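You operate a simulated robot arm through the tools that you are given. There is no shell and no other tool. Be economical: measure what you need, move in short steps, check, and stop when the job is done.

The job below is to be done with a simulated two-armed robot. You get a single attempt, and the scene is never put back.

## Task
Pick up the steel can that says "TAP" from the ledge of the deep tub with one hand, pass it to the other hand and put it on the shelf under the rig table. Set down upright: steel can.

It is judged by the outcome, as a careful person would: the job done as asked, and still so three seconds after it is handed in. It fails if anything else is knocked over, pushed out of place, dropped, spilled or broken.

## Robot
Two 7-joint arms with two-finger parallel grippers on one trunk, on a base that drives. Base frame: it is fixed to the floor where the robot stands at the start and does not move with it; the origin is under the middle of the robot, x ahead of it, y to its left, z up. Readings come in mm, rad, newtons and seconds.
The left shoulder is at the start at [50, 165, 1055], the right one opposite. With the tool pointing down near the work surface each hand reaches from about 240 to 700 mm from the robot's upright axis, wherever it stands, measured 20 degrees to its own side. Places, roughly: shelf under the rig table [4500, 1000, 300]. Payload 3.91 kg a hand.
The TCP of each hand is the grasp point between the finger pads, 30 mm short of the fingertips. In the tool frame z runs along the fingers and y along their closing line. Largest opening 110 mm; finger width 20, thickness 10; the body of the gripper, 48 by 112 mm, starts 55 mm behind the TCP.
Orientation is that of the tool frame in the base frame, as a unit quaternion [x, y, z, w]. With the fingers straight down and closing along the base's y, the tool's x points along the base's -x, its y along +y and its z along -z.

## Interface
- The arms move only by the tool arm_command. It takes "left_deltas", "right_deltas" or both (then of equal length, played together; a hand with none holds still); each is a list that holds one entry, the list of rows, each a list of 7 numbers: the turn, a rotation vector about the base's x, y, z in units of 8 degrees (1.0 is 8 degrees), then the shift along the base's x, y, z in units of 20 mm (1.0 is 20 mm), then the closure, from 0 (fully open) to 1 (shut). In form: [[[wx, wy, wz, tx, ty, tz, claw], ...]]. A call has 1 to 8 rows; each row shifts and turns the commanded pose from where the row before left it. A call with a number of a shift or a turn outside -1 to 1 is refused whole. Each row takes 0.2 s and may step no farther than 50 mm and 0.15 rad from the row before; otherwise, or with a gripper value out of range, the whole call is refused. Where a pose cannot be reached the arm comes as near as it can. A force on the tool above 40 N (or 10 N above the force at the start of the call, whichever is more), or a blocked arm, ends the call early, and 0.2 s more pass. Each finger travels about 45 mm/s and halts on what it meets, pressing with about 29 N; the grip force reading is that of the motor and also rises with nothing between the fingers. The clock runs only during rows and for 0.2 s after the last one: add rows that do not move to give the fingers time. The reply holds the time, the measured pose of the TCP, the force on the tool along the base axes, the opening and the grip force, in the units named above and with some noise, with the torque about the TCP (base axes, N m) and any sound that the robot's microphone picked up.
- Cameras (640 x 400 px; columns grow to the right, rows downward): "scene" is now at [119.9, 20, 1236]; the picture's right is [0.23, -0.97, 0.00], its down [-0.47, -0.11, -0.88] and it looks along [0.85, 0.20, -0.48] (base axes); focal length 274 px, centre (320, 200). "left" rides on the left gripper at [72, -17, -103] in its tool frame; the picture's right is [0.23, 0.97, 0.00], its down [-0.76, 0.18, -0.62] and it looks along [-0.61, 0.14, 0.78] (tool axes); focal length 222 px, centre (320, 200). "right" rides on the right gripper at [72, 17, -103] in its tool frame; the picture's right is [-0.23, 0.97, 0.00], its down [-0.76, -0.18, -0.62] and it looks along [-0.61, -0.14, 0.78] (tool axes); focal length 222 px, centre (320, 200). There is no depth. A picture from a camera that has moved, and an enlarged one, comes with that camera's place and axes in the base frame and with its lens.
- camera(camera): a new picture of that camera. The clock stands still meanwhile.
- move_column(by): slides the trunk up (or, below 0, down) by that many mm; the arms and the scene camera ride with it, the base frame stays. It gives what a move gives, with no picture.
- roll_base(legs): drives the robot by 1 to 6 legs, each [ahead, left, turn to the left] in mm, mm and rad, along the robot's own axes; the way and the turn of a leg run together, so that a leg with both is an arc; at most 1500 mm and 3.142 rad a leg. The arms and the cameras ride along, it lands a little off, and it stops where it bumps. It gives what a move gives.
- aim_head(pan, tilt): turns the head with the scene camera to pan (to the left, within 1.396 rad either way) and tilt (down, from -0.506 to 1.204), counted from straight ahead of the robot. It gives what a move gives.
- inspect(camera, box): a new picture of the part [left, top, right, bottom] of that camera's present view, enlarged. The clock stands still meanwhile.
- finish_job(): hands the job in; it is judged then, once.

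Go step by step. Nothing tells you exact positions but the pictures and the camera data: compare them with the known pose of the tool, close in by small moves and look again before you grip or let go. The budget is 120 turns and 100 pictures, counting those below and the enlarged ones. Unless the task says otherwise, let go and move clear before handing in, and close with one line.

The tools are called by a JSON object that holds its "method" and its "body". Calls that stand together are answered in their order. arm_command: Moves the arms, as the interface text tells. Its arguments: {"type":"object","properties":{"left_deltas":{"type":"array","items":{"type":"array","items":{"type":"array","items":{"type":"number"}}}},"right_deltas":{"type":"array","items":{"type":"array","items":{"type":"array","items":{"type":"number"}}}}},"required":[]} The other tools are called the same way: move_column (by) slides the trunk up or down; roll_base (legs) drives the base; aim_head (pan, tilt) turns the head that bears the scene camera; camera (camera) takes a picture; inspect (camera, box) takes an enlarged picture of a part of a camera's view; finish_job () hands the job in.

At the start:

```text
time_s: 0.0
left_position: [337.4, 244.0, 1032.5]
left_ee_rot: [0.001, 1.0, -0.001, 0.001]
left_wrist_force: [0.3, 0.4, -0.1]
left_ft_torque: [0.01, 0.02, 0.0]
left_width: 109.7
left_gripper_force: 0.1
right_position: [411.0, -71.7, 1059.2]
right_ee_rot: [-0.001, 1.0, -0.001, 0.0]
right_wrist_force: [-0.4, 0.7, 0.4]
right_ft_torque: [0.01, 0.0, -0.03]
right_width: 109.8
right_gripper_force: 0.0
trunk travel left (down, up): [-275.0, 228.0]
robot x, y, heading: [-5.9, -4.9, 0.003]
head pan, tilt: [0.232, 0.501]
```

scene: 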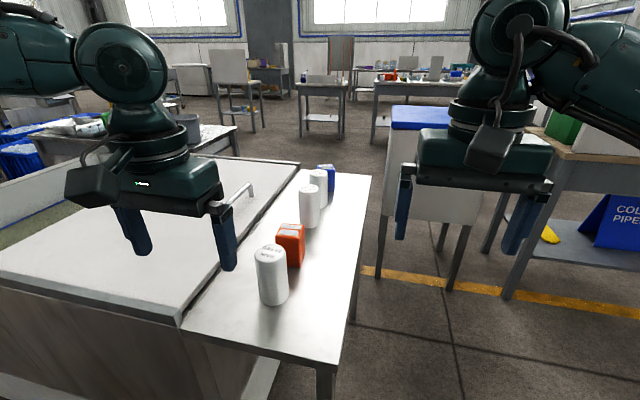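
right: 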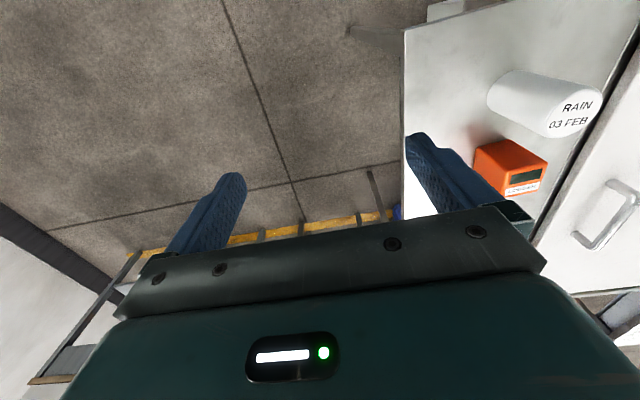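
left: 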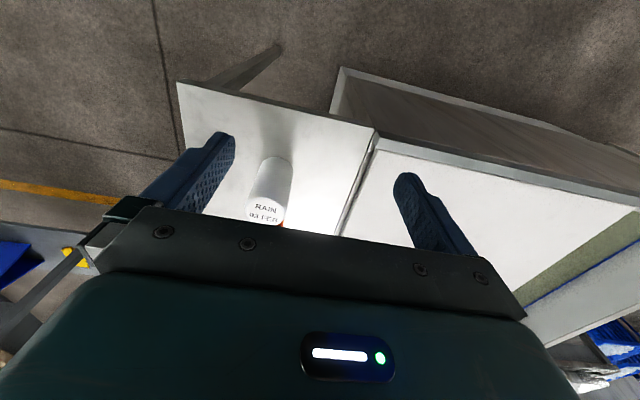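

I see a nearest white can labelled "RAIN 03 FEB", an orange box, and two more cans and a blue item farther along the ledge. I'll enlarge the ledge to read the labels.

{"method": "inspect", "body": {"camera": "scene", "box": [230, 150, 390, 320]}}

{"method": "inspect", "body": {"camera": "scene", "box": [280, 155, 350, 240]}}

```text
2.35 times, centred on (310, 235) of scene
camera zoom: at [119.9, 20.0, 1236.0], right [0.23, -0.97, 0.0], down [-0.47, -0.11, -0.88], along [0.85, 0.2, -0.48], focal length 646 px, centre (344, 118)
```

zoom: 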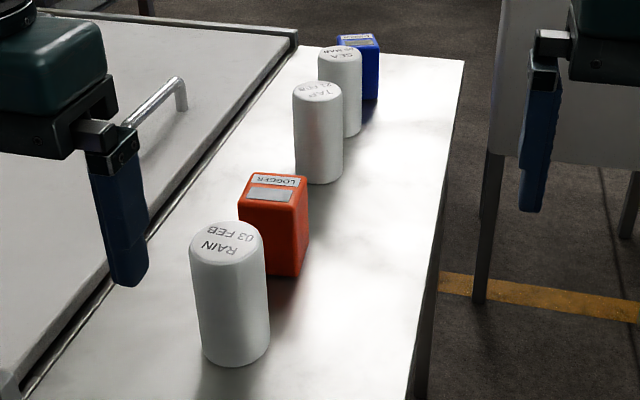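

```text
4.71 times, centred on (315, 198) of scene
camera zoom: at [119.9, 20.0, 1236.0], right [0.23, -0.97, 0.0], down [-0.47, -0.11, -0.88], along [0.85, 0.2, -0.48], focal length 1292 px, centre (344, 212)
```

zoom: 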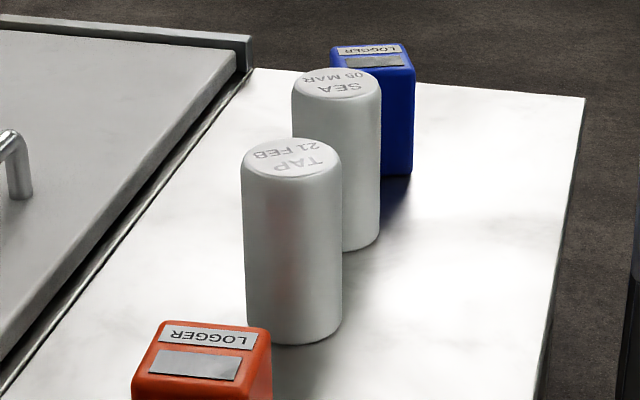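

The TAP can is the middle one, at about (745, 200) with its base at z 800 and its top near 915. The other items stand in the same row along x, at about 479, 586, 861 and 940. It is out of reach, so I'll go around to the open right side of the ledge and turn to face it.

{"method": "roll_base", "body": {"legs": [[0, -325, 0], [506, 0, 0], [0, 0, 0.78]]}}

{"method": "aim_head", "body": {"pan": 0.3, "tilt": 0.6}}

{"method": "camera", "body": {"camera": "scene"}}

{"method": "camera", "body": {"camera": "left"}}

```text
time_s: 6.7
left_position: [562.2, 86.2, 1032.0]
left_ee_rot: [-0.377, 0.926, 0.0, 0.0]
left_wrist_force: [0.4, 0.0, -1.3]
left_ft_torque: [-0.03, -0.02, 0.01]
left_width: 109.8
left_gripper_force: 0.2
right_position: [836.4, -90.4, 1058.5]
right_ee_rot: [-0.376, 0.927, 0.0, 0.0]
right_wrist_force: [0.6, 0.2, -0.1]
right_ft_torque: [0.0, 0.01, 0.03]
right_width: 109.8
right_gripper_force: 0.0
trunk travel left (down, up): [-275.0, 228.0]
robot x, y, heading: [493.1, -321.7, 0.771]
head pan, tilt: [0.232, 0.501]
```

```text
time_s: 7.4
left_position: [564.5, 85.3, 1032.5]
left_ee_rot: [-0.377, 0.926, 0.0, 0.0]
left_wrist_force: [-1.2, 0.0, -0.1]
left_ft_torque: [-0.01, 0.01, -0.02]
left_width: 109.9
left_gripper_force: 0.1
right_position: [834.7, -88.1, 1059.4]
right_ee_rot: [-0.377, 0.926, 0.0, 0.0]
right_wrist_force: [0.0, 0.8, 0.0]
right_ft_torque: [-0.03, -0.01, 0.0]
right_width: 109.8
right_gripper_force: 0.1
trunk travel left (down, up): [-275.0, 228.0]
robot x, y, heading: [494.0, -322.7, 0.773]
head pan, tilt: [0.3, 0.6]
```

```text
94 pictures are left
camera scene: at [557.4, -227.7, 1227.1], right [0.88, -0.48, 0.0], down [-0.27, -0.5, -0.83], along [0.39, 0.73, -0.56], focal length 274 px, centre (320, 200)
```

scene: 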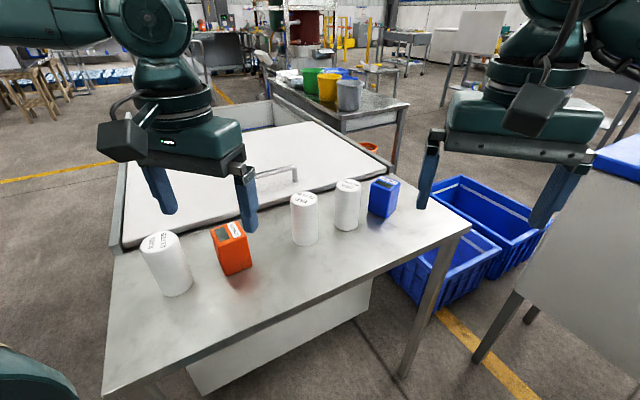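

```text
93 pictures are left
camera left: at [522.9, 24.3, 1135.8], right [-0.84, 0.54, 0.0], down [0.42, 0.66, 0.62], along [0.34, 0.53, -0.78], focal length 222 px, centre (320, 200)
```

left: 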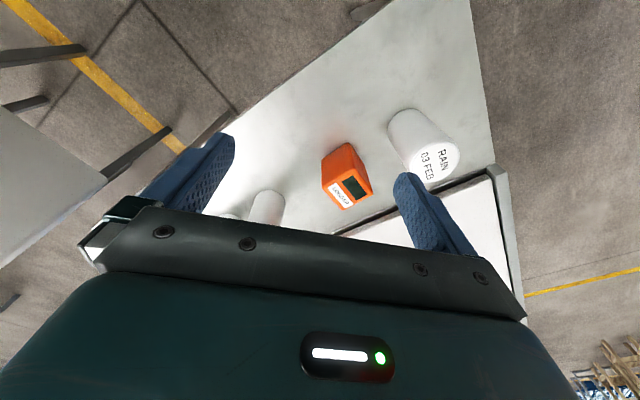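

The can is well in view now. I'll enlarge it for a second fix on its position.

{"method": "inspect", "body": {"camera": "scene", "box": [270, 165, 398, 255]}}

```text
4.44 times, centred on (334, 210) of scene
camera zoom: at [557.4, -227.7, 1227.1], right [0.88, -0.48, 0.0], down [-0.27, -0.5, -0.83], along [0.39, 0.73, -0.56], focal length 1220 px, centre (258, 156)
```

zoom: 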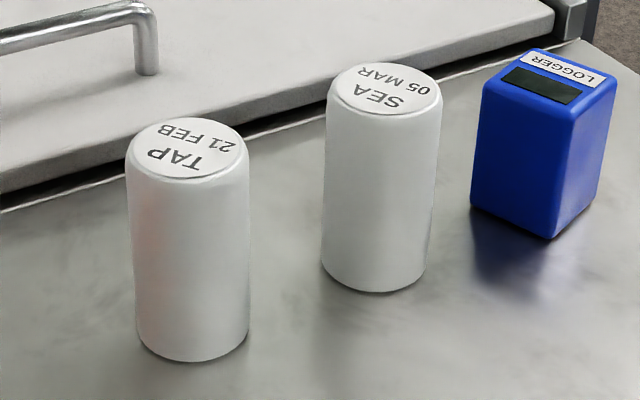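

I have the can at (751, 199) with its top near z 911. It is 60 mm across and the neighbours are clear of the fingers. I'll bring the left hand over it, still high.

{"method": "arm_command", "body": {"left_deltas": [[[0, 0, 0, 1, 0.61, 0, 0], [0, 0, 0, 1, 0.61, 0, 0], [0, 0, 0, 1, 0.61, 0, 0], [0, 0, 0, 1, 0.61, 0, 0], [0, 0, 0, 1, 0.61, 0, 0], [0, 0, 0, 1, 0.61, 0, 0], [0, 0, 0, 1, 0.61, 0, 0], [0, 0, 0, 1, 0.61, 0, 0]]]}}

{"method": "arm_command", "body": {"left_deltas": [[[0, 0, 0, 1, 0.6, 0, 0], [0, 0, 0, 0.32, 0.2, 0, 0], [0, 0, 0, 0, 0, 0, 0]]]}}

{"method": "camera", "body": {"camera": "left"}}

{"method": "camera", "body": {"camera": "scene"}}

```text
time_s: 9.2
left_position: [723.5, 184.0, 1030.6]
left_ee_rot: [-0.378, 0.926, 0.0, -0.001]
left_wrist_force: [1.0, -0.2, -0.1]
left_ft_torque: [-0.03, 0.0, 0.03]
left_width: 109.8
left_gripper_force: 0.1
right_position: [835.9, -89.0, 1058.7]
right_ee_rot: [-0.376, 0.926, 0.0, 0.0]
right_wrist_force: [0.3, -1.3, 0.1]
right_ft_torque: [0.01, 0.02, 0.0]
right_width: 110.1
right_gripper_force: 0.1
trunk travel left (down, up): [-275.0, 228.0]
robot x, y, heading: [491.5, -324.1, 0.778]
head pan, tilt: [0.3, 0.6]
```

```text
time_s: 10.0
left_position: [732.1, 198.3, 1028.4]
left_ee_rot: [-0.378, 0.926, 0.0, 0.001]
left_wrist_force: [-0.1, 0.1, 0.0]
left_ft_torque: [0.0, -0.01, 0.02]
left_width: 110.0
left_gripper_force: 0.0
left hand out of reach, approached as far as the arm can: row 1, 2
right_position: [834.3, -89.5, 1059.6]
right_ee_rot: [-0.376, 0.927, 0.0, 0.0]
right_wrist_force: [-0.3, 0.2, -0.1]
right_ft_torque: [-0.02, 0.0, 0.03]
right_width: 109.9
right_gripper_force: 0.2
trunk travel left (down, up): [-275.0, 228.0]
robot x, y, heading: [494.5, -324.2, 0.773]
head pan, tilt: [0.3, 0.6]
```

```text
91 pictures are left
camera left: at [690.9, 135.5, 1132.1], right [-0.84, 0.54, 0.0], down [0.42, 0.66, 0.63], along [0.34, 0.53, -0.78], focal length 222 px, centre (320, 200)
```

left: 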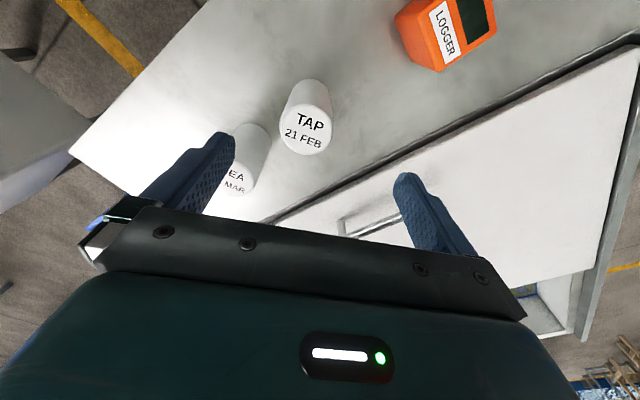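

```text
90 pictures are left
camera scene: at [557.3, -227.8, 1227.1], right [0.88, -0.48, 0.0], down [-0.27, -0.5, -0.83], along [0.39, 0.73, -0.56], focal length 274 px, centre (320, 200)
```

scene: 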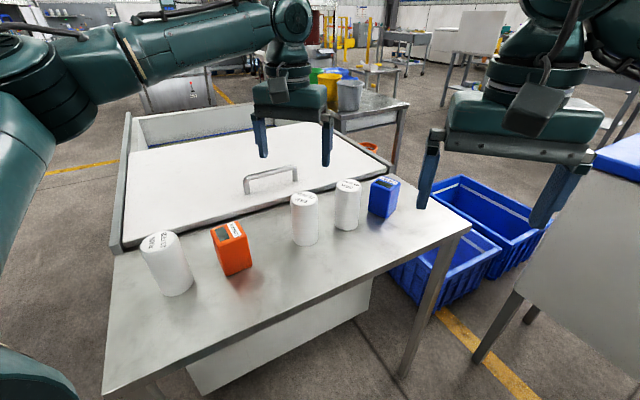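

The arm is at its reach limit, about 20 mm short. A check from the wrist camera confirms the can at (750, 200). I'll drive ahead 80 mm and correct.

{"method": "roll_base", "body": {"legs": [[80, 0, 0]]}}

```text
time_s: 11.1
left_position: [788.8, 254.2, 1028.3]
left_ee_rot: [-0.377, 0.926, -0.001, 0.001]
left_wrist_force: [0.9, 0.2, -0.9]
left_ft_torque: [-0.01, 0.03, -0.02]
left_width: 109.9
left_gripper_force: 0.1
right_position: [894.2, -33.3, 1058.5]
right_ee_rot: [-0.377, 0.926, 0.0, 0.0]
right_wrist_force: [-1.4, 0.6, -0.7]
right_ft_torque: [0.0, 0.02, 0.0]
right_width: 110.3
right_gripper_force: 0.0
trunk travel left (down, up): [-275.0, 228.0]
robot x, y, heading: [550.0, -268.5, 0.767]
head pan, tilt: [0.3, 0.6]
```

Next I'll shift the left hand back by (-38, -54) over the can and check.

{"method": "arm_command", "body": {"left_deltas": [[[0, 0, 0, -0.63, -0.9, 0, 0], [0, 0, 0, -0.63, -0.9, 0, 0], [0, 0, 0, -0.64, -0.9, 0, 0], [0, 0, 0, 0, 0, 0, 0]]]}}

```text
time_s: 12.1
left_position: [752.6, 200.7, 1031.5]
left_ee_rot: [-0.378, 0.926, -0.001, 0.001]
left_wrist_force: [-1.5, -0.1, -0.5]
left_ft_torque: [0.01, 0.01, 0.05]
left_width: 110.1
left_gripper_force: 0.1
right_position: [894.5, -32.9, 1058.0]
right_ee_rot: [-0.376, 0.927, 0.0, 0.0]
right_wrist_force: [0.3, 0.0, -0.4]
right_ft_torque: [0.0, 0.01, 0.03]
right_width: 110.0
right_gripper_force: 0.2
trunk travel left (down, up): [-275.0, 228.0]
robot x, y, heading: [550.4, -267.8, 0.775]
head pan, tilt: [0.3, 0.6]
```

The hand is at (752.6, 200.7), over the can. I'll lower it 70 mm and look.

{"method": "arm_command", "body": {"left_deltas": [[[0, 0, 0, 0, 0, -0.9, 0], [0, 0, 0, 0, 0, -0.9, 0], [0, 0, 0, 0, 0, -0.9, 0], [0, 0, 0, -0.05, -0.05, -0.9, 0], [0, 0, 0, 0, 0, 0, 0]]]}}

{"method": "camera", "body": {"camera": "left"}}

{"method": "camera", "body": {"camera": "scene"}}

```text
time_s: 13.2
left_position: [751.1, 199.2, 957.9]
left_ee_rot: [-0.377, 0.926, 0.0, 0.002]
left_wrist_force: [0.7, 0.1, 0.2]
left_ft_torque: [-0.01, -0.01, 0.01]
left_width: 110.1
left_gripper_force: 0.0
right_position: [893.7, -33.4, 1058.9]
right_ee_rot: [-0.377, 0.926, 0.0, 0.0]
right_wrist_force: [-0.1, 0.7, -0.2]
right_ft_torque: [0.01, 0.03, -0.03]
right_width: 110.0
right_gripper_force: 0.2
trunk travel left (down, up): [-275.0, 228.0]
robot x, y, heading: [550.1, -265.7, 0.771]
head pan, tilt: [0.3, 0.6]
```

```text
89 pictures are left
camera left: at [709.5, 137.8, 1060.2], right [-0.84, 0.54, 0.0], down [0.42, 0.66, 0.63], along [0.34, 0.53, -0.78], focal length 222 px, centre (320, 200)
```

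left: 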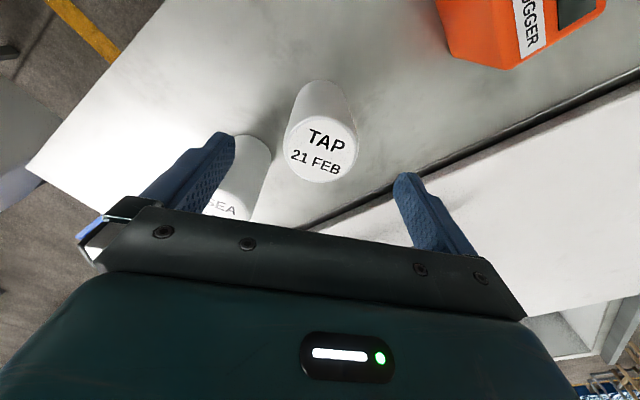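

```text
88 pictures are left
camera scene: at [615.3, -171.1, 1227.1], right [0.88, -0.48, 0.0], down [-0.27, -0.5, -0.83], along [0.39, 0.73, -0.56], focal length 274 px, centre (320, 200)
```

scene: 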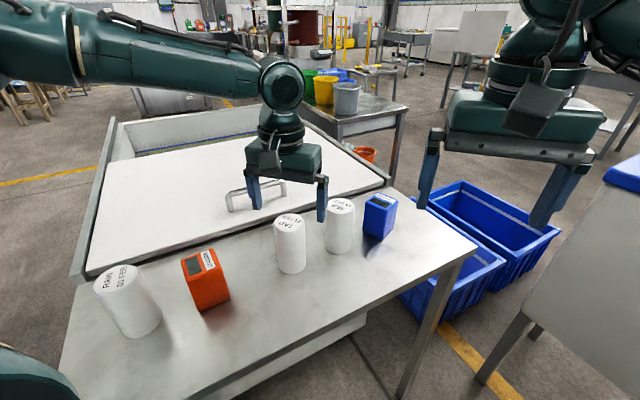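

Both cameras put the can under the TCP to within 2 mm. I'll descend to z ≈ 900 so that only the top of the can is taken.

{"method": "arm_command", "body": {"left_deltas": [[[0, 0, 0, 0, 0, -0.7, 0], [0, 0, 0, 0, 0, -0.7, 0], [0, 0, 0, 0, 0, -0.7, 0], [0, 0, 0, 0, 0, -0.7, 0], [0, 0, 0, 0, 0, 0, 0]]]}}

{"method": "camera", "body": {"camera": "scene"}}

{"method": "camera", "body": {"camera": "left"}}

```text
time_s: 14.4
left_position: [748.8, 197.4, 900.3]
left_ee_rot: [-0.378, 0.926, 0.001, 0.001]
left_wrist_force: [-0.5, 0.1, 0.0]
left_ft_torque: [0.02, 0.02, 0.01]
left_width: 109.6
left_gripper_force: 0.0
right_position: [893.9, -32.3, 1059.9]
right_ee_rot: [-0.377, 0.926, 0.0, 0.0]
right_wrist_force: [0.2, 0.4, 0.2]
right_ft_torque: [0.0, 0.0, 0.02]
right_width: 110.3
right_gripper_force: 0.1
trunk travel left (down, up): [-275.0, 228.0]
robot x, y, heading: [551.1, -269.4, 0.769]
head pan, tilt: [0.3, 0.6]
```

```text
87 pictures are left
camera scene: at [615.3, -171.1, 1227.1], right [0.88, -0.48, 0.0], down [-0.27, -0.5, -0.83], along [0.39, 0.73, -0.56], focal length 274 px, centre (320, 200)
```

scene: 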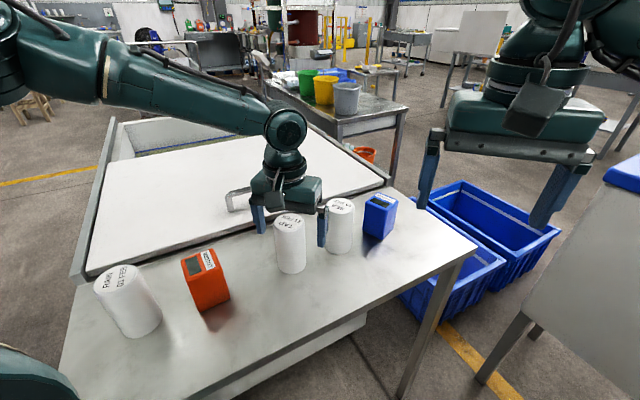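

```text
86 pictures are left
camera left: at [709.6, 136.2, 1003.7], right [-0.84, 0.54, 0.0], down [0.42, 0.66, 0.63], along [0.34, 0.53, -0.78], focal length 222 px, centre (320, 200)
```

left: 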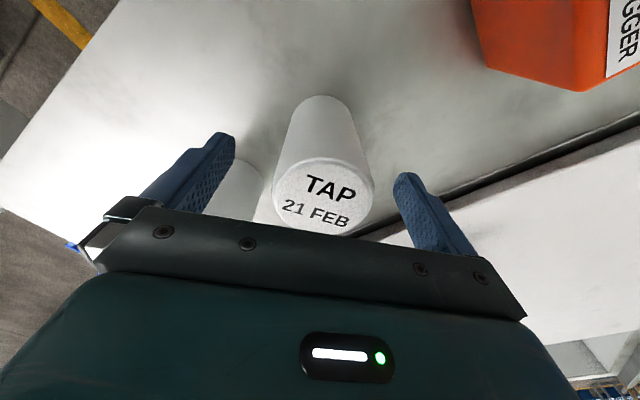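

The can is centred between the fingers, so I'll close.

{"method": "arm_command", "body": {"left_deltas": [[[0, 0, 0, 0, 0, 0, 0.3], [0, 0, 0, 0, 0, 0, 0.6], [0, 0, 0, 0, 0, 0, 1], [0, 0, 0, 0, 0, 0, 1], [0, 0, 0, 0, 0, 0, 1], [0, 0, 0, 0, 0, 0, 1]]]}}

```text
time_s: 15.8
left_position: [749.8, 198.2, 900.4]
left_ee_rot: [-0.377, 0.926, -0.001, 0.002]
left_wrist_force: [-0.9, -0.5, 0.6]
left_ft_torque: [0.05, 0.06, -0.03]
left_width: 57.0
left_gripper_force: 28.9
right_position: [893.1, -33.1, 1058.9]
right_ee_rot: [-0.377, 0.926, -0.001, 0.0]
right_wrist_force: [-0.8, -0.4, -0.4]
right_ft_torque: [0.03, 0.0, -0.01]
right_width: 110.2
right_gripper_force: 0.1
trunk travel left (down, up): [-275.0, 228.0]
robot x, y, heading: [546.0, -267.6, 0.77]
head pan, tilt: [0.3, 0.6]
```

It is gripped at 57 mm wide with 29 N. I'll lift it straight up.

{"method": "arm_command", "body": {"left_deltas": [[[0, 0, 0, 0, 0, 0.5, 1], [0, 0, 0, 0, 0, 1, 1], [0, 0, 0, 0, 0, 1, 1], [0, 0, 0, 0, 0, 1, 1], [0, 0, 0, 0, 0, 1, 1], [0, 0, 0, 0, 0, 1, 1], [0, 0, 0, 0, 0, 1, 1], [0, 0, 0, 0, 0, 1, 1]]]}}

{"method": "camera", "body": {"camera": "scene"}}

```text
time_s: 17.6
left_position: [749.0, 197.3, 1050.5]
left_ee_rot: [-0.376, 0.927, 0.0, 0.001]
left_wrist_force: [0.8, 0.1, -2.9]
left_ft_torque: [0.02, -0.04, -0.01]
left_width: 57.0
left_gripper_force: 29.0
right_position: [894.0, -33.5, 1059.3]
right_ee_rot: [-0.377, 0.926, -0.001, 0.0]
right_wrist_force: [0.0, -0.5, 0.1]
right_ft_torque: [0.01, 0.04, -0.01]
right_width: 110.0
right_gripper_force: 0.0
trunk travel left (down, up): [-275.0, 228.0]
robot x, y, heading: [555.6, -264.7, 0.771]
head pan, tilt: [0.3, 0.6]
```

```text
85 pictures are left
camera scene: at [615.3, -171.0, 1227.1], right [0.88, -0.48, 0.0], down [-0.27, -0.5, -0.83], along [0.39, 0.72, -0.56], focal length 274 px, centre (320, 200)
```

scene: 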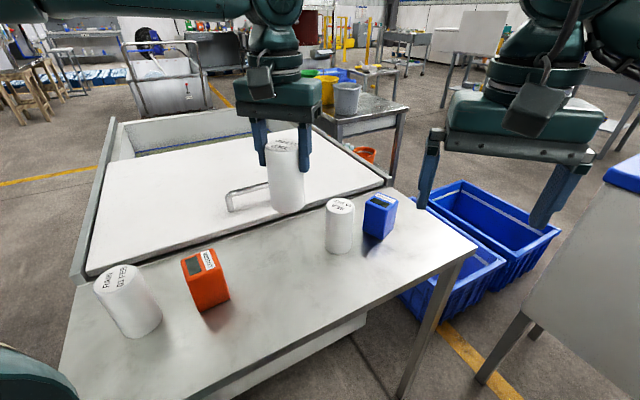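

The can is lifted cleanly. I'll back away from the ledge and square up to the base axes for the handover.

{"method": "roll_base", "body": {"legs": [[-450, 0, 0], [0, 0, -0.771]]}}

{"method": "aim_head", "body": {"pan": 0.0, "tilt": 0.35}}

{"method": "camera", "body": {"camera": "scene"}}

```text
time_s: 22.4
left_position: [689.0, -386.4, 1050.6]
left_ee_rot: [-0.006, 1.0, -0.001, 0.001]
left_wrist_force: [0.1, -0.5, -2.9]
left_ft_torque: [0.0, -0.02, 0.02]
left_width: 57.1
left_gripper_force: 29.4
right_position: [632.6, -653.4, 1058.0]
right_ee_rot: [-0.006, 1.0, 0.0, 0.0]
right_wrist_force: [-0.2, 0.5, -0.1]
right_ft_torque: [0.0, 0.02, 0.0]
right_width: 110.1
right_gripper_force: 0.0
trunk travel left (down, up): [-275.0, 228.0]
robot x, y, heading: [222.6, -586.2, 0.012]
head pan, tilt: [0.3, 0.6]
```

```text
time_s: 23.2
left_position: [687.8, -387.5, 1050.8]
left_ee_rot: [-0.006, 1.0, 0.0, 0.001]
left_wrist_force: [0.8, 0.2, -3.3]
left_ft_torque: [0.03, 0.04, 0.02]
left_width: 57.1
left_gripper_force: 28.6
right_position: [632.5, -654.6, 1058.5]
right_ee_rot: [-0.006, 1.0, 0.0, -0.001]
right_wrist_force: [0.2, -0.2, 0.7]
right_ft_torque: [0.03, -0.01, -0.03]
right_width: 110.3
right_gripper_force: 0.0
trunk travel left (down, up): [-275.0, 228.0]
robot x, y, heading: [222.3, -586.1, 0.01]
head pan, tilt: [0.0, 0.351]
```

```text
84 pictures are left
camera scene: at [346.7, -586.5, 1249.8], right [0.01, -1.0, 0.0], down [-0.34, 0.0, -0.94], along [0.94, 0.01, -0.34], focal length 274 px, centre (320, 200)
```

scene: 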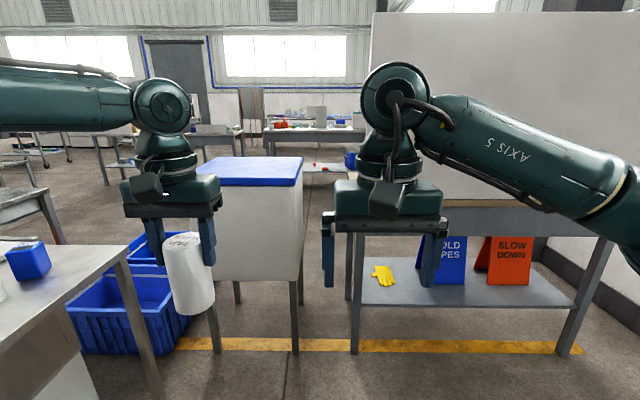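

I'll do the handover in front of the robot. The left hand brings the can toward the middle, while the right hand retracts a little and tilts its fingers to about 30° below horizontal, pointing forward.

{"method": "arm_command", "body": {"left_deltas": [[[0, 0, 0, 0, -0.7, 0, 1], [0, 0, 0, 0, -0.7, 0, 1], [0, 0, 0, 0, -0.7, 0, 1], [0, 0, 0, 0, -0.7, 0, 1], [0, 0, 0, 0, -0.7, 0, 1], [0, 0, 0, 0, -0.7, 0, 1], [0, 0, 0, 0, -0.7, 0, 1], [0, 0, 0, 0, -0.7, 0, 1]]], "right_deltas": [[[0, -0.9375, 0, -0.54, 0, -0.41, 0], [0, -0.9375, 0, -0.54, 0, -0.41, 0], [0, -0.9375, 0, -0.54, 0, -0.41, 0], [0, -0.9375, 0, -0.54, 0, -0.41, 0], [0, -0.9375, 0, -0.54, 0, -0.41, 0], [0, -0.9375, 0, -0.54, 0, -0.41, 0], [0, -0.9375, 0, -0.54, 0, -0.41, 0], [0, -0.9375, 0, -0.54, 0, -0.41, 0]]]}}

{"method": "aim_head", "body": {"pan": 0.0, "tilt": 0.6}}

{"method": "camera", "body": {"camera": "scene"}}

```text
time_s: 25.0
left_position: [678.6, -441.2, 1051.5]
left_ee_rot: [-0.007, 1.0, -0.001, 0.001]
left_wrist_force: [0.0, -1.1, -3.1]
left_ft_torque: [0.01, 0.04, 0.01]
left_width: 57.3
left_gripper_force: 29.5
left hand out of reach, approached as far as the arm can: row 4, 5, 6, 7, 8
right_position: [563.2, -629.2, 1000.3]
right_ee_rot: [-0.004, 0.866, -0.004, 0.501]
right_wrist_force: [0.1, 0.2, -1.0]
right_ft_torque: [-0.01, -0.08, 0.03]
right_width: 109.8
right_gripper_force: 0.1
right hand out of reach, approached as far as the arm can: row 7, 8
trunk travel left (down, up): [-275.0, 228.0]
robot x, y, heading: [221.3, -583.9, 0.01]
head pan, tilt: [0.0, 0.351]
```

```text
time_s: 25.8
left_position: [679.3, -441.1, 1051.8]
left_ee_rot: [-0.006, 1.0, 0.0, 0.002]
left_wrist_force: [-1.5, -0.1, -2.2]
left_ft_torque: [0.0, 0.01, 0.0]
left_width: 57.0
left_gripper_force: 29.1
right_position: [564.0, -629.1, 998.7]
right_ee_rot: [-0.005, 0.866, -0.003, 0.5]
right_wrist_force: [0.2, 0.8, 0.0]
right_ft_torque: [0.0, -0.02, 0.01]
right_width: 110.2
right_gripper_force: 0.0
trunk travel left (down, up): [-275.0, 228.0]
robot x, y, heading: [224.8, -586.2, 0.015]
head pan, tilt: [0.0, 0.6]
```

```text
83 pictures are left
camera scene: at [342.0, -586.7, 1227.1], right [0.01, -1.0, 0.0], down [-0.56, -0.01, -0.83], along [0.83, 0.01, -0.56], focal length 274 px, centre (320, 200)
```

scene: 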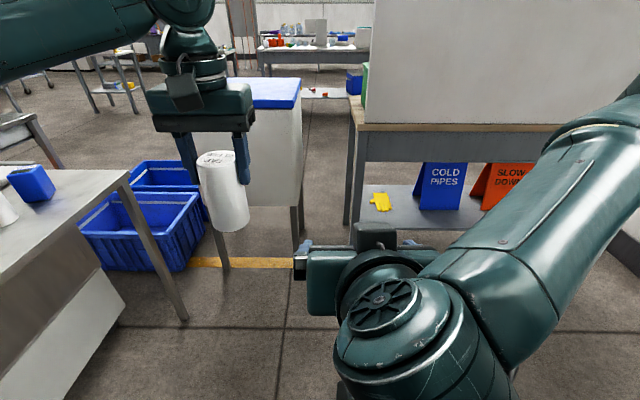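

Both hands are limited by the height, so I'll lower the left hand about 160 mm to where its reach is better.

{"method": "arm_command", "body": {"left_deltas": [[[0, 0, 0, 0, 0, -1, 1], [0, 0, 0, 0, 0, -1, 1], [0, 0, 0, 0, 0, -1, 1], [0, 0, 0, 0, 0, -1, 1], [0, 0, 0, 0, 0, -1, 1], [0, 0, 0, 0, 0, -1, 1], [0, 0, 0, 0, 0, -1, 1], [0, 0, 0, 0, 0, -1, 1]]], "right_deltas": [[[0, 0, 0, 0, 0, -1, 0], [0, 0, 0, 0, 0, -1, 0], [0, 0, 0, 0, 0, -1, 0], [0, 0, 0, 0, 0, -1, 0], [0, 0, 0, 0, 0, -1, 0], [0, 0, 0, 0, 0, -1, 0], [0, 0, 0, 0, 0, -1, 0], [0, 0, 0, 0, 0, -1, 0]]]}}

{"method": "arm_command", "body": {"left_deltas": [[[0, 0, 0, 0.1, -0.8, 0, 1], [0, 0, 0, 0.1, -0.8, 0, 1], [0, 0, 0, 0.1, -0.8, 0, 1], [0, 0, 0, 0.1, -0.8, 0, 1], [0, 0, 0, 0.1, -0.8, 0, 1]]]}}

```text
time_s: 27.6
left_position: [678.7, -440.3, 892.9]
left_ee_rot: [-0.006, 1.0, -0.001, 0.0]
left_wrist_force: [0.6, 0.4, -2.6]
left_ft_torque: [0.02, -0.01, 0.05]
left_width: 56.8
left_gripper_force: 28.9
right_position: [566.4, -627.2, 839.2]
right_ee_rot: [-0.005, 0.866, -0.002, 0.5]
right_wrist_force: [-0.3, -0.1, -0.4]
right_ft_torque: [-0.02, 0.02, 0.01]
right_width: 110.1
right_gripper_force: 0.1
right hand out of reach, approached as far as the arm can: row 1
trunk travel left (down, up): [-275.0, 228.0]
robot x, y, heading: [220.2, -584.6, 0.012]
head pan, tilt: [0.0, 0.6]
```

```text
time_s: 28.8
left_position: [657.3, -459.7, 906.3]
left_ee_rot: [-0.006, 1.0, -0.002, 0.002]
left_wrist_force: [-0.2, -0.7, -2.9]
left_ft_torque: [0.01, -0.02, -0.02]
left_width: 57.0
left_gripper_force: 28.5
left hand out of reach, approached as far as the arm can: row 1, 2, 3, 4, 5
right_position: [565.2, -626.8, 840.0]
right_ee_rot: [-0.005, 0.866, -0.002, 0.501]
right_wrist_force: [-0.5, 0.1, -0.1]
right_ft_torque: [0.0, -0.01, 0.02]
right_width: 110.1
right_gripper_force: 0.1
trunk travel left (down, up): [-275.0, 228.0]
robot x, y, heading: [220.3, -586.5, 0.006]
head pan, tilt: [0.0, 0.6]
```

The left arm can't come further inward at this orientation, so the right hand will come to it instead. I'll yaw the right hand 35° to the left and move it to a point 120 mm short of the can.

{"method": "arm_command", "body": {"right_deltas": [[[0, 0, 0.73, -0.05, 0.82, 0.05, 0], [0, 0, 0.73, -0.05, 0.82, 0.05, 0], [0, 0, 0.73, -0.05, 0.82, 0.05, 0], [0, 0, 0.73, -0.05, 0.82, 0.05, 0], [0, 0, 0.73, -0.05, 0.82, 0.05, 0], [0, 0, 0.73, -0.05, 0.82, 0.05, 0], [0, 0, 0, 0, 0, 0, 0]]]}}

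{"method": "camera", "body": {"camera": "scene"}}

{"method": "camera", "body": {"camera": "right"}}

```text
time_s: 30.4
left_position: [657.1, -461.2, 905.9]
left_ee_rot: [-0.006, 1.0, -0.002, 0.001]
left_wrist_force: [0.5, 0.1, -3.4]
left_ft_torque: [0.0, 0.03, 0.0]
left_width: 57.3
left_gripper_force: 29.0
right_position: [560.1, -529.3, 844.7]
right_ee_rot: [-0.266, 0.824, 0.148, 0.477]
right_wrist_force: [-0.6, -0.2, -0.9]
right_ft_torque: [0.0, -0.02, -0.01]
right_width: 110.0
right_gripper_force: 0.0
trunk travel left (down, up): [-275.0, 228.0]
robot x, y, heading: [218.6, -586.6, 0.008]
head pan, tilt: [0.0, 0.6]
```

```text
82 pictures are left
camera scene: at [342.3, -587.1, 1227.0], right [0.01, -1.0, 0.0], down [-0.57, -0.01, -0.82], along [0.82, 0.01, -0.57], focal length 274 px, centre (320, 200)
```

scene: 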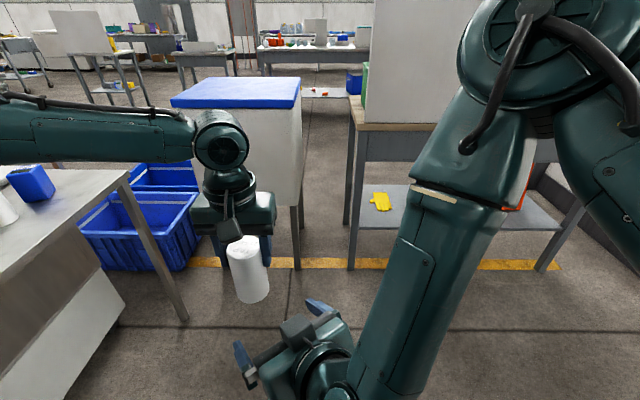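

```text
81 pictures are left
camera right: at [449.3, -587.8, 834.4], right [-0.47, 0.86, 0.19], down [-0.03, -0.23, 0.97], along [0.88, 0.45, 0.14], focal length 222 px, centre (320, 200)
```

right: 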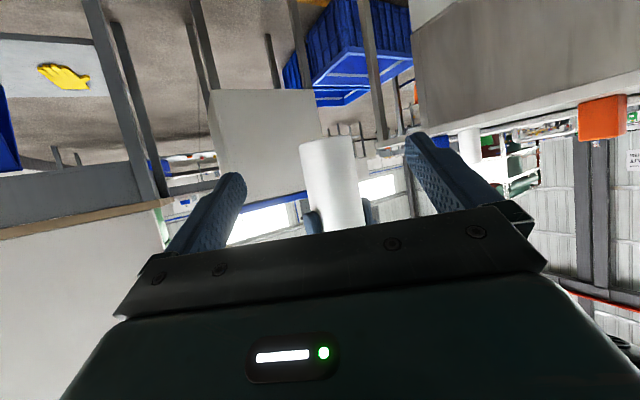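

The can sits between the right fingers in line with the approach. I'll slide in to about 8 mm short of the can's axis and low on the can, at z ≈ 838, to stay clear of the left fingertips.

{"method": "arm_command", "body": {"right_deltas": [[[0, 0, 0, 0.754, 0.531, -0.056, 0], [0, 0, 0, 0.754, 0.531, -0.056, 0], [0, 0, 0, 0.754, 0.531, -0.056, 0], [0, 0, 0, 0.754, 0.531, -0.056, 0], [0, 0, 0, 0.754, 0.531, -0.056, 0], [0, 0, 0, 0.754, 0.531, -0.056, 0], [0, 0, 0, 0, 0, 0, 0]]]}}

{"method": "camera", "body": {"camera": "scene"}}

{"method": "camera", "body": {"camera": "right"}}

{"method": "camera", "body": {"camera": "left"}}

```text
time_s: 32.0
left_position: [658.3, -459.6, 906.6]
left_ee_rot: [-0.007, 1.0, -0.002, 0.001]
left_wrist_force: [0.1, -1.0, -2.7]
left_ft_torque: [-0.01, 0.05, 0.02]
left_width: 57.1
left_gripper_force: 29.0
right_position: [650.6, -465.4, 838.9]
right_ee_rot: [-0.265, 0.824, 0.149, 0.478]
right_wrist_force: [0.4, -0.3, -0.8]
right_ft_torque: [-0.02, 0.0, 0.01]
right_width: 109.8
right_gripper_force: 0.1
trunk travel left (down, up): [-275.0, 228.0]
robot x, y, heading: [219.5, -589.4, 0.015]
head pan, tilt: [0.0, 0.6]
```

```text
80 pictures are left
camera scene: at [341.9, -586.7, 1227.1], right [0.01, -1.0, 0.0], down [-0.57, -0.01, -0.82], along [0.82, 0.01, -0.57], focal length 274 px, centre (320, 200)
```

scene: 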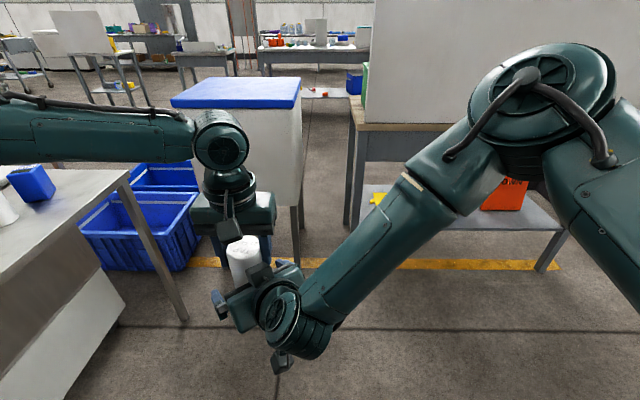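

```text
79 pictures are left
camera right: at [540.3, -524.2, 828.0], right [-0.47, 0.86, 0.19], down [-0.03, -0.23, 0.97], along [0.88, 0.45, 0.14], focal length 222 px, centre (320, 200)
```

right: 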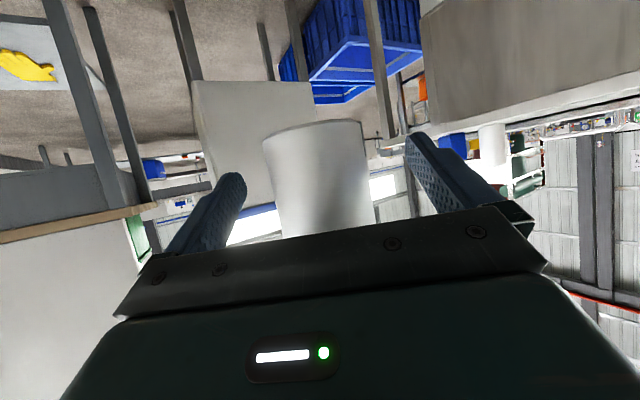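

```text
78 pictures are left
camera left: at [584.3, -476.4, 1009.6], right [-0.24, 0.97, 0.0], down [0.76, 0.19, 0.63], along [0.61, 0.15, -0.78], focal length 222 px, centre (320, 200)
```

left: 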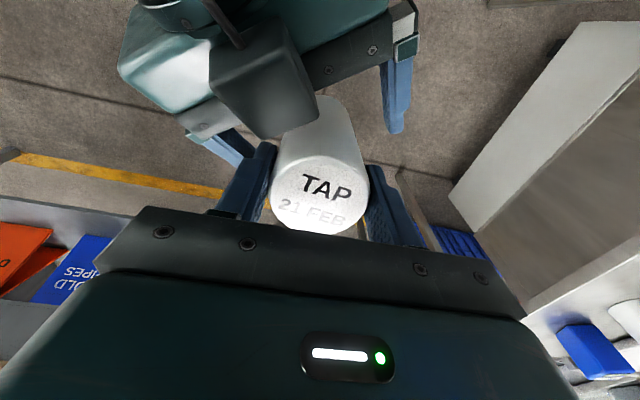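

The can is centred between the right fingers and nothing is touching. I'll close the right hand.

{"method": "arm_command", "body": {"right_deltas": [[[0, 0, 0, 0, 0, 0, 0.3], [0, 0, 0, 0, 0, 0, 0.45], [0, 0, 0, 0, 0, 0, 1], [0, 0, 0, 0, 0, 0, 1], [0, 0, 0, 0, 0, 0, 1], [0, 0, 0, 0, 0, 0, 1]]]}}

{"method": "camera", "body": {"camera": "right"}}

{"method": "camera", "body": {"camera": "left"}}

```text
time_s: 33.4
left_position: [657.6, -459.1, 906.5]
left_ee_rot: [-0.006, 1.0, -0.001, 0.002]
left_wrist_force: [-0.9, 2.6, -2.6]
left_ft_torque: [-0.06, -0.08, -0.14]
left_width: 56.9
left_gripper_force: 28.6
right_position: [651.9, -465.2, 839.0]
right_ee_rot: [-0.265, 0.824, 0.148, 0.478]
right_wrist_force: [1.8, -2.4, 0.1]
right_ft_torque: [0.25, 0.18, 0.1]
right_width: 56.8
right_gripper_force: 28.5
trunk travel left (down, up): [-275.0, 228.0]
robot x, y, heading: [220.7, -588.0, 0.012]
head pan, tilt: [0.0, 0.6]
```

```text
77 pictures are left
camera right: at [540.2, -524.5, 827.9], right [-0.47, 0.86, 0.19], down [-0.03, -0.23, 0.97], along [0.88, 0.45, 0.14], focal length 222 px, centre (320, 200)
```

right: 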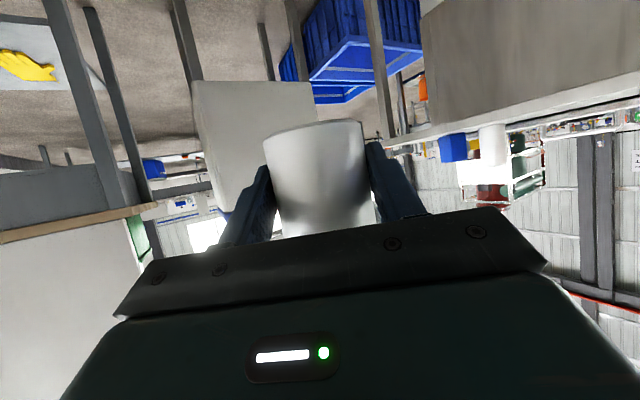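

```text
76 pictures are left
camera left: at [584.2, -476.3, 1009.6], right [-0.24, 0.97, 0.0], down [0.76, 0.19, 0.63], along [0.61, 0.15, -0.78], focal length 222 px, centre (320, 200)
```

left: 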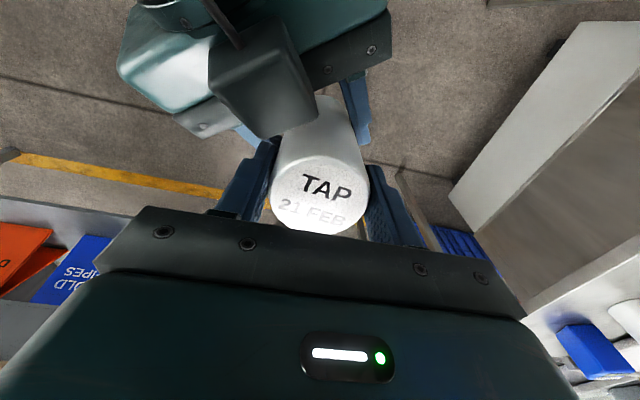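

Both hands hold the can. I'll open the left hand and raise it straight up.

{"method": "arm_command", "body": {"left_deltas": [[[0, 0, 0, 0, 0, 0, 0.3], [0, 0, 0, 0, 0, 0, 0.2], [0, 0, 0, 0, 0, 0, 0.2], [0, 0, 0, 0, 0, 0, 0.2]]]}}

{"method": "arm_command", "body": {"left_deltas": [[[0, 0, 0, 0, 0, 0.5, 0.2], [0, 0, 0, 0, 0, 0.9, 0.2], [0, 0, 0, 0, 0, 0.9, 0.2], [0, 0, 0, 0, 0, 0.9, 0.2], [0, 0, 0, 0, 0, 0.9, 0.2]]]}}

{"method": "camera", "body": {"camera": "scene"}}

```text
time_s: 34.4
left_position: [656.5, -460.5, 906.7]
left_ee_rot: [-0.006, 1.0, -0.002, 0.002]
left_wrist_force: [-0.1, -1.0, 0.4]
left_ft_torque: [-0.02, -0.02, 0.02]
left_width: 87.9
left_gripper_force: 0.1
right_position: [651.9, -465.9, 838.4]
right_ee_rot: [-0.265, 0.825, 0.147, 0.478]
right_wrist_force: [-0.5, 1.0, 1.1]
right_ft_torque: [-0.01, -0.01, 0.03]
right_width: 57.2
right_gripper_force: 28.5
trunk travel left (down, up): [-275.0, 228.0]
robot x, y, heading: [219.6, -584.4, 0.008]
head pan, tilt: [0.0, 0.6]
```

```text
time_s: 35.6
left_position: [656.4, -459.3, 987.7]
left_ee_rot: [-0.006, 1.0, -0.001, 0.001]
left_wrist_force: [-0.1, -0.1, -0.6]
left_ft_torque: [0.0, 0.01, 0.02]
left_width: 87.9
left_gripper_force: 0.0
right_position: [650.4, -466.0, 840.0]
right_ee_rot: [-0.265, 0.824, 0.148, 0.478]
right_wrist_force: [0.4, 0.1, 0.0]
right_ft_torque: [0.01, 0.04, 0.01]
right_width: 57.2
right_gripper_force: 28.9
trunk travel left (down, up): [-275.0, 228.0]
robot x, y, heading: [221.6, -586.6, 0.014]
head pan, tilt: [0.0, 0.6]
```

```text
75 pictures are left
camera scene: at [341.9, -586.7, 1227.0], right [0.01, -1.0, 0.0], down [-0.56, -0.01, -0.82], along [0.82, 0.01, -0.57], focal length 274 px, centre (320, 200)
```

scene: 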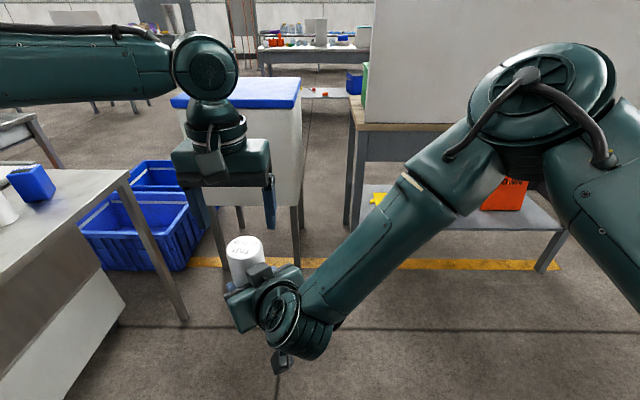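

The can is now in the right hand. I'll move the left hand up and out of the way, then look around for the rig table toward (4500, 1000).

{"method": "arm_command", "body": {"left_deltas": [[[0, 0, 0, 0, 0.5, 0.5, 0.2], [0, 0, 0, 0, 0.5, 0.5, 0.2], [0, 0, 0, -0.5, 0.5, 0.5, 0], [0, 0, 0, -0.8, 0.5, 0.3, 0], [0, 0, 0, -0.8, 0.5, 0.3, 0], [0, 0, 0, -0.8, 0.5, 0.3, 0], [0, 0, 0, -0.8, 0.5, 0, 0], [0, 0, 0, -0.8, 0, 0, 0]]]}}

{"method": "aim_head", "body": {"pan": 0.36, "tilt": 0.2}}

{"method": "camera", "body": {"camera": "scene"}}

```text
time_s: 37.4
left_position: [566.4, -389.5, 1035.8]
left_ee_rot: [-0.007, 1.0, 0.0, 0.003]
left_wrist_force: [-0.1, 0.3, -0.4]
left_ft_torque: [-0.01, 0.01, 0.01]
left_width: 110.0
left_gripper_force: 0.1
right_position: [651.4, -465.6, 839.0]
right_ee_rot: [-0.266, 0.824, 0.149, 0.478]
right_wrist_force: [-0.3, -0.4, 0.9]
right_ft_torque: [-0.02, 0.04, -0.05]
right_width: 57.1
right_gripper_force: 29.4
trunk travel left (down, up): [-275.0, 228.0]
robot x, y, heading: [222.8, -588.8, 0.007]
head pan, tilt: [0.0, 0.6]
```

```text
time_s: 38.2
left_position: [566.8, -389.9, 1036.1]
left_ee_rot: [-0.006, 1.0, -0.001, 0.0]
left_wrist_force: [0.2, -0.5, 0.8]
left_ft_torque: [0.04, -0.02, 0.01]
left_width: 109.9
left_gripper_force: 0.0
right_position: [650.8, -465.5, 838.2]
right_ee_rot: [-0.266, 0.824, 0.148, 0.477]
right_wrist_force: [-1.0, -0.5, -0.2]
right_ft_torque: [-0.07, 0.03, 0.03]
right_width: 57.1
right_gripper_force: 28.8
trunk travel left (down, up): [-275.0, 228.0]
robot x, y, heading: [224.7, -587.0, 0.009]
head pan, tilt: [0.36, 0.201]
```

```text
74 pictures are left
camera scene: at [340.4, -553.9, 1263.7], right [0.36, -0.93, 0.0], down [-0.19, -0.07, -0.98], along [0.91, 0.36, -0.2], focal length 274 px, centre (320, 200)
```

scene: 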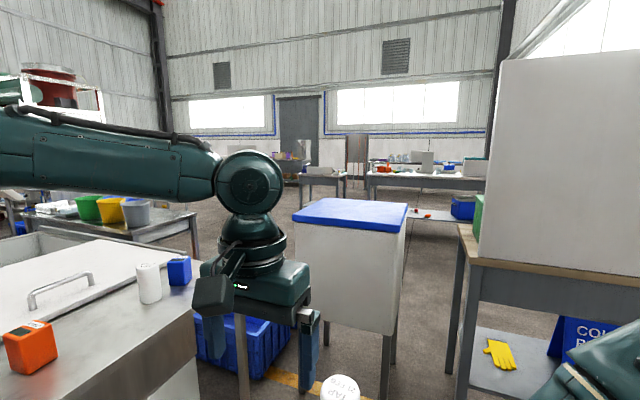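

The rig table should appear near the middle of this view. I'll enlarge that part.

{"method": "inspect", "body": {"camera": "scene", "box": [270, 130, 500, 270]}}

{"method": "aim_head", "body": {"pan": 0.85, "tilt": 0.25}}

{"method": "camera", "body": {"camera": "scene"}}

```text
2.78 times, centred on (385, 200) of scene
camera zoom: at [340.4, -553.9, 1263.7], right [0.36, -0.93, 0.0], down [-0.19, -0.07, -0.98], along [0.91, 0.36, -0.2], focal length 764 px, centre (139, 200)
```

zoom: 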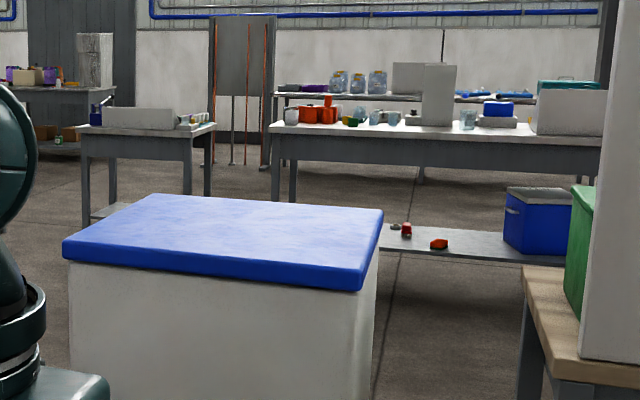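

```text
time_s: 39.2
left_position: [566.3, -389.4, 1036.3]
left_ee_rot: [-0.007, 1.0, -0.001, 0.0]
left_wrist_force: [-0.7, -0.2, 0.6]
left_ft_torque: [0.02, 0.02, 0.0]
left_width: 109.9
left_gripper_force: 0.1
right_position: [651.5, -465.6, 838.9]
right_ee_rot: [-0.265, 0.824, 0.148, 0.478]
right_wrist_force: [-0.4, -0.1, 0.5]
right_ft_torque: [-0.05, 0.05, -0.02]
right_width: 57.0
right_gripper_force: 29.4
trunk travel left (down, up): [-275.0, 228.0]
robot x, y, heading: [224.5, -588.0, 0.01]
head pan, tilt: [0.85, 0.25]
```

```text
72 pictures are left
camera scene: at [314.4, -516.9, 1259.3], right [0.76, -0.65, 0.0], down [-0.16, -0.19, -0.97], along [0.63, 0.74, -0.25], focal length 274 px, centre (320, 200)
```

scene: 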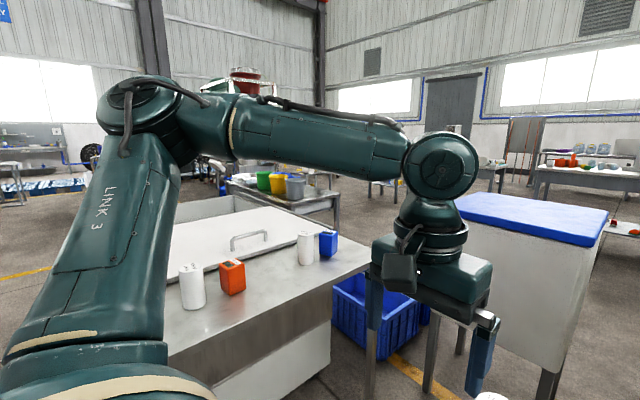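

The small table beyond the blue-topped cabinet is where the rig table should be. The gap to the right of that cabinet is only about 330 mm, and crates block the left side, so I'll have to go around. I'll back up, turn left and survey the route around the tub.

{"method": "roll_base", "body": {"legs": [[-420, 0, 0], [0, 0, 1.56]]}}

{"method": "aim_head", "body": {"pan": 0.0, "tilt": 0.3}}

{"method": "camera", "body": {"camera": "scene"}}

```text
time_s: 45.6
left_position: [-395.2, -248.0, 1036.7]
left_ee_rot: [0.713, -0.701, 0.0, -0.002]
left_wrist_force: [-0.1, 0.2, 0.6]
left_ft_torque: [-0.01, -0.02, -0.03]
left_width: 109.9
left_gripper_force: 0.1
right_position: [-319.6, -164.8, 840.0]
right_ee_rot: [0.771, -0.394, -0.443, -0.232]
right_wrist_force: [0.8, -0.3, -0.1]
right_ft_torque: [-0.03, 0.0, -0.01]
right_width: 57.1
right_gripper_force: 28.7
trunk travel left (down, up): [-275.0, 228.0]
robot x, y, heading: [-195.4, -593.9, 1.589]
head pan, tilt: [0.85, 0.25]
```

```text
time_s: 46.7
left_position: [-395.1, -248.8, 1035.5]
left_ee_rot: [0.714, -0.701, 0.0, -0.002]
left_wrist_force: [1.0, -1.0, -0.2]
left_ft_torque: [0.0, -0.02, -0.02]
left_width: 110.2
left_gripper_force: 0.0
right_position: [-319.3, -165.0, 838.6]
right_ee_rot: [0.772, -0.393, -0.443, -0.232]
right_wrist_force: [0.4, -1.3, 0.4]
right_ft_torque: [-0.02, -0.01, 0.01]
right_width: 56.9
right_gripper_force: 29.2
trunk travel left (down, up): [-275.0, 228.0]
robot x, y, heading: [-197.0, -589.3, 1.585]
head pan, tilt: [0.0, 0.3]
```

```text
71 pictures are left
camera scene: at [-195.5, -470.9, 1254.5], right [1.0, 0.02, 0.0], down [0.01, -0.3, -0.96], along [-0.02, 0.96, -0.3], focal length 274 px, centre (320, 200)
```

scene: 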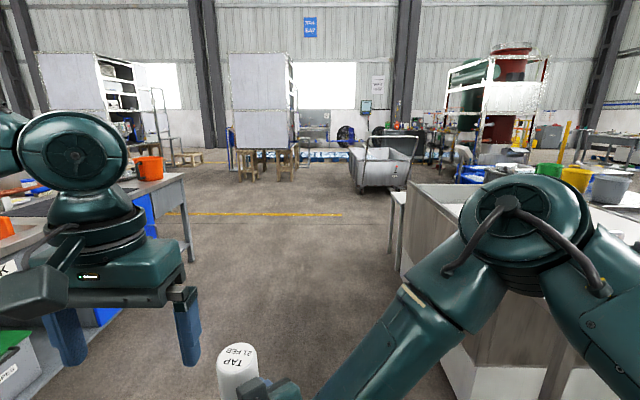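

The way straight ahead past the tub's left side is open. I'll drive about 3 m along it, then turn right and look.

{"method": "roll_base", "body": {"legs": [[1450, 0, 0], [1450, 0, 0]]}}

{"method": "aim_head", "body": {"pan": -0.9, "tilt": 0.3}}

{"method": "camera", "body": {"camera": "scene"}}

```text
time_s: 60.7
left_position: [-441.9, 2642.1, 1034.9]
left_ee_rot: [0.712, -0.702, 0.0, -0.001]
left_wrist_force: [0.0, 0.4, 0.9]
left_ft_torque: [-0.01, 0.0, 0.01]
left_width: 110.0
left_gripper_force: 0.1
right_position: [-366.3, 2726.6, 838.9]
right_ee_rot: [0.771, -0.395, -0.443, -0.233]
right_wrist_force: [0.0, 0.2, 0.5]
right_ft_torque: [0.0, -0.07, 0.0]
right_width: 57.0
right_gripper_force: 29.3
trunk travel left (down, up): [-275.0, 228.0]
robot x, y, heading: [-242.3, 2300.1, 1.584]
head pan, tilt: [0.0, 0.3]
```

```text
time_s: 61.9
left_position: [-441.2, 2642.8, 1037.0]
left_ee_rot: [0.713, -0.701, -0.001, -0.002]
left_wrist_force: [-0.1, 0.2, 0.4]
left_ft_torque: [-0.01, 0.0, 0.01]
left_width: 109.7
left_gripper_force: 0.0
right_position: [-365.5, 2726.1, 840.1]
right_ee_rot: [0.771, -0.394, -0.443, -0.233]
right_wrist_force: [-0.6, 0.0, 0.0]
right_ft_torque: [-0.02, -0.01, 0.0]
right_width: 57.5
right_gripper_force: 29.2
trunk travel left (down, up): [-275.0, 228.0]
robot x, y, heading: [-246.6, 2296.9, 1.587]
head pan, tilt: [-0.901, 0.3]
```

```text
70 pictures are left
camera scene: at [-168.4, 2385.4, 1254.5], right [0.63, -0.77, 0.0], down [-0.23, -0.19, -0.96], along [0.74, 0.61, -0.3], focal length 274 px, centre (320, 200)
```

scene: 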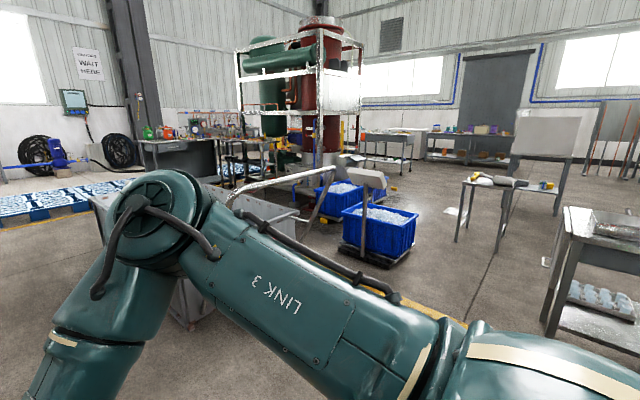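

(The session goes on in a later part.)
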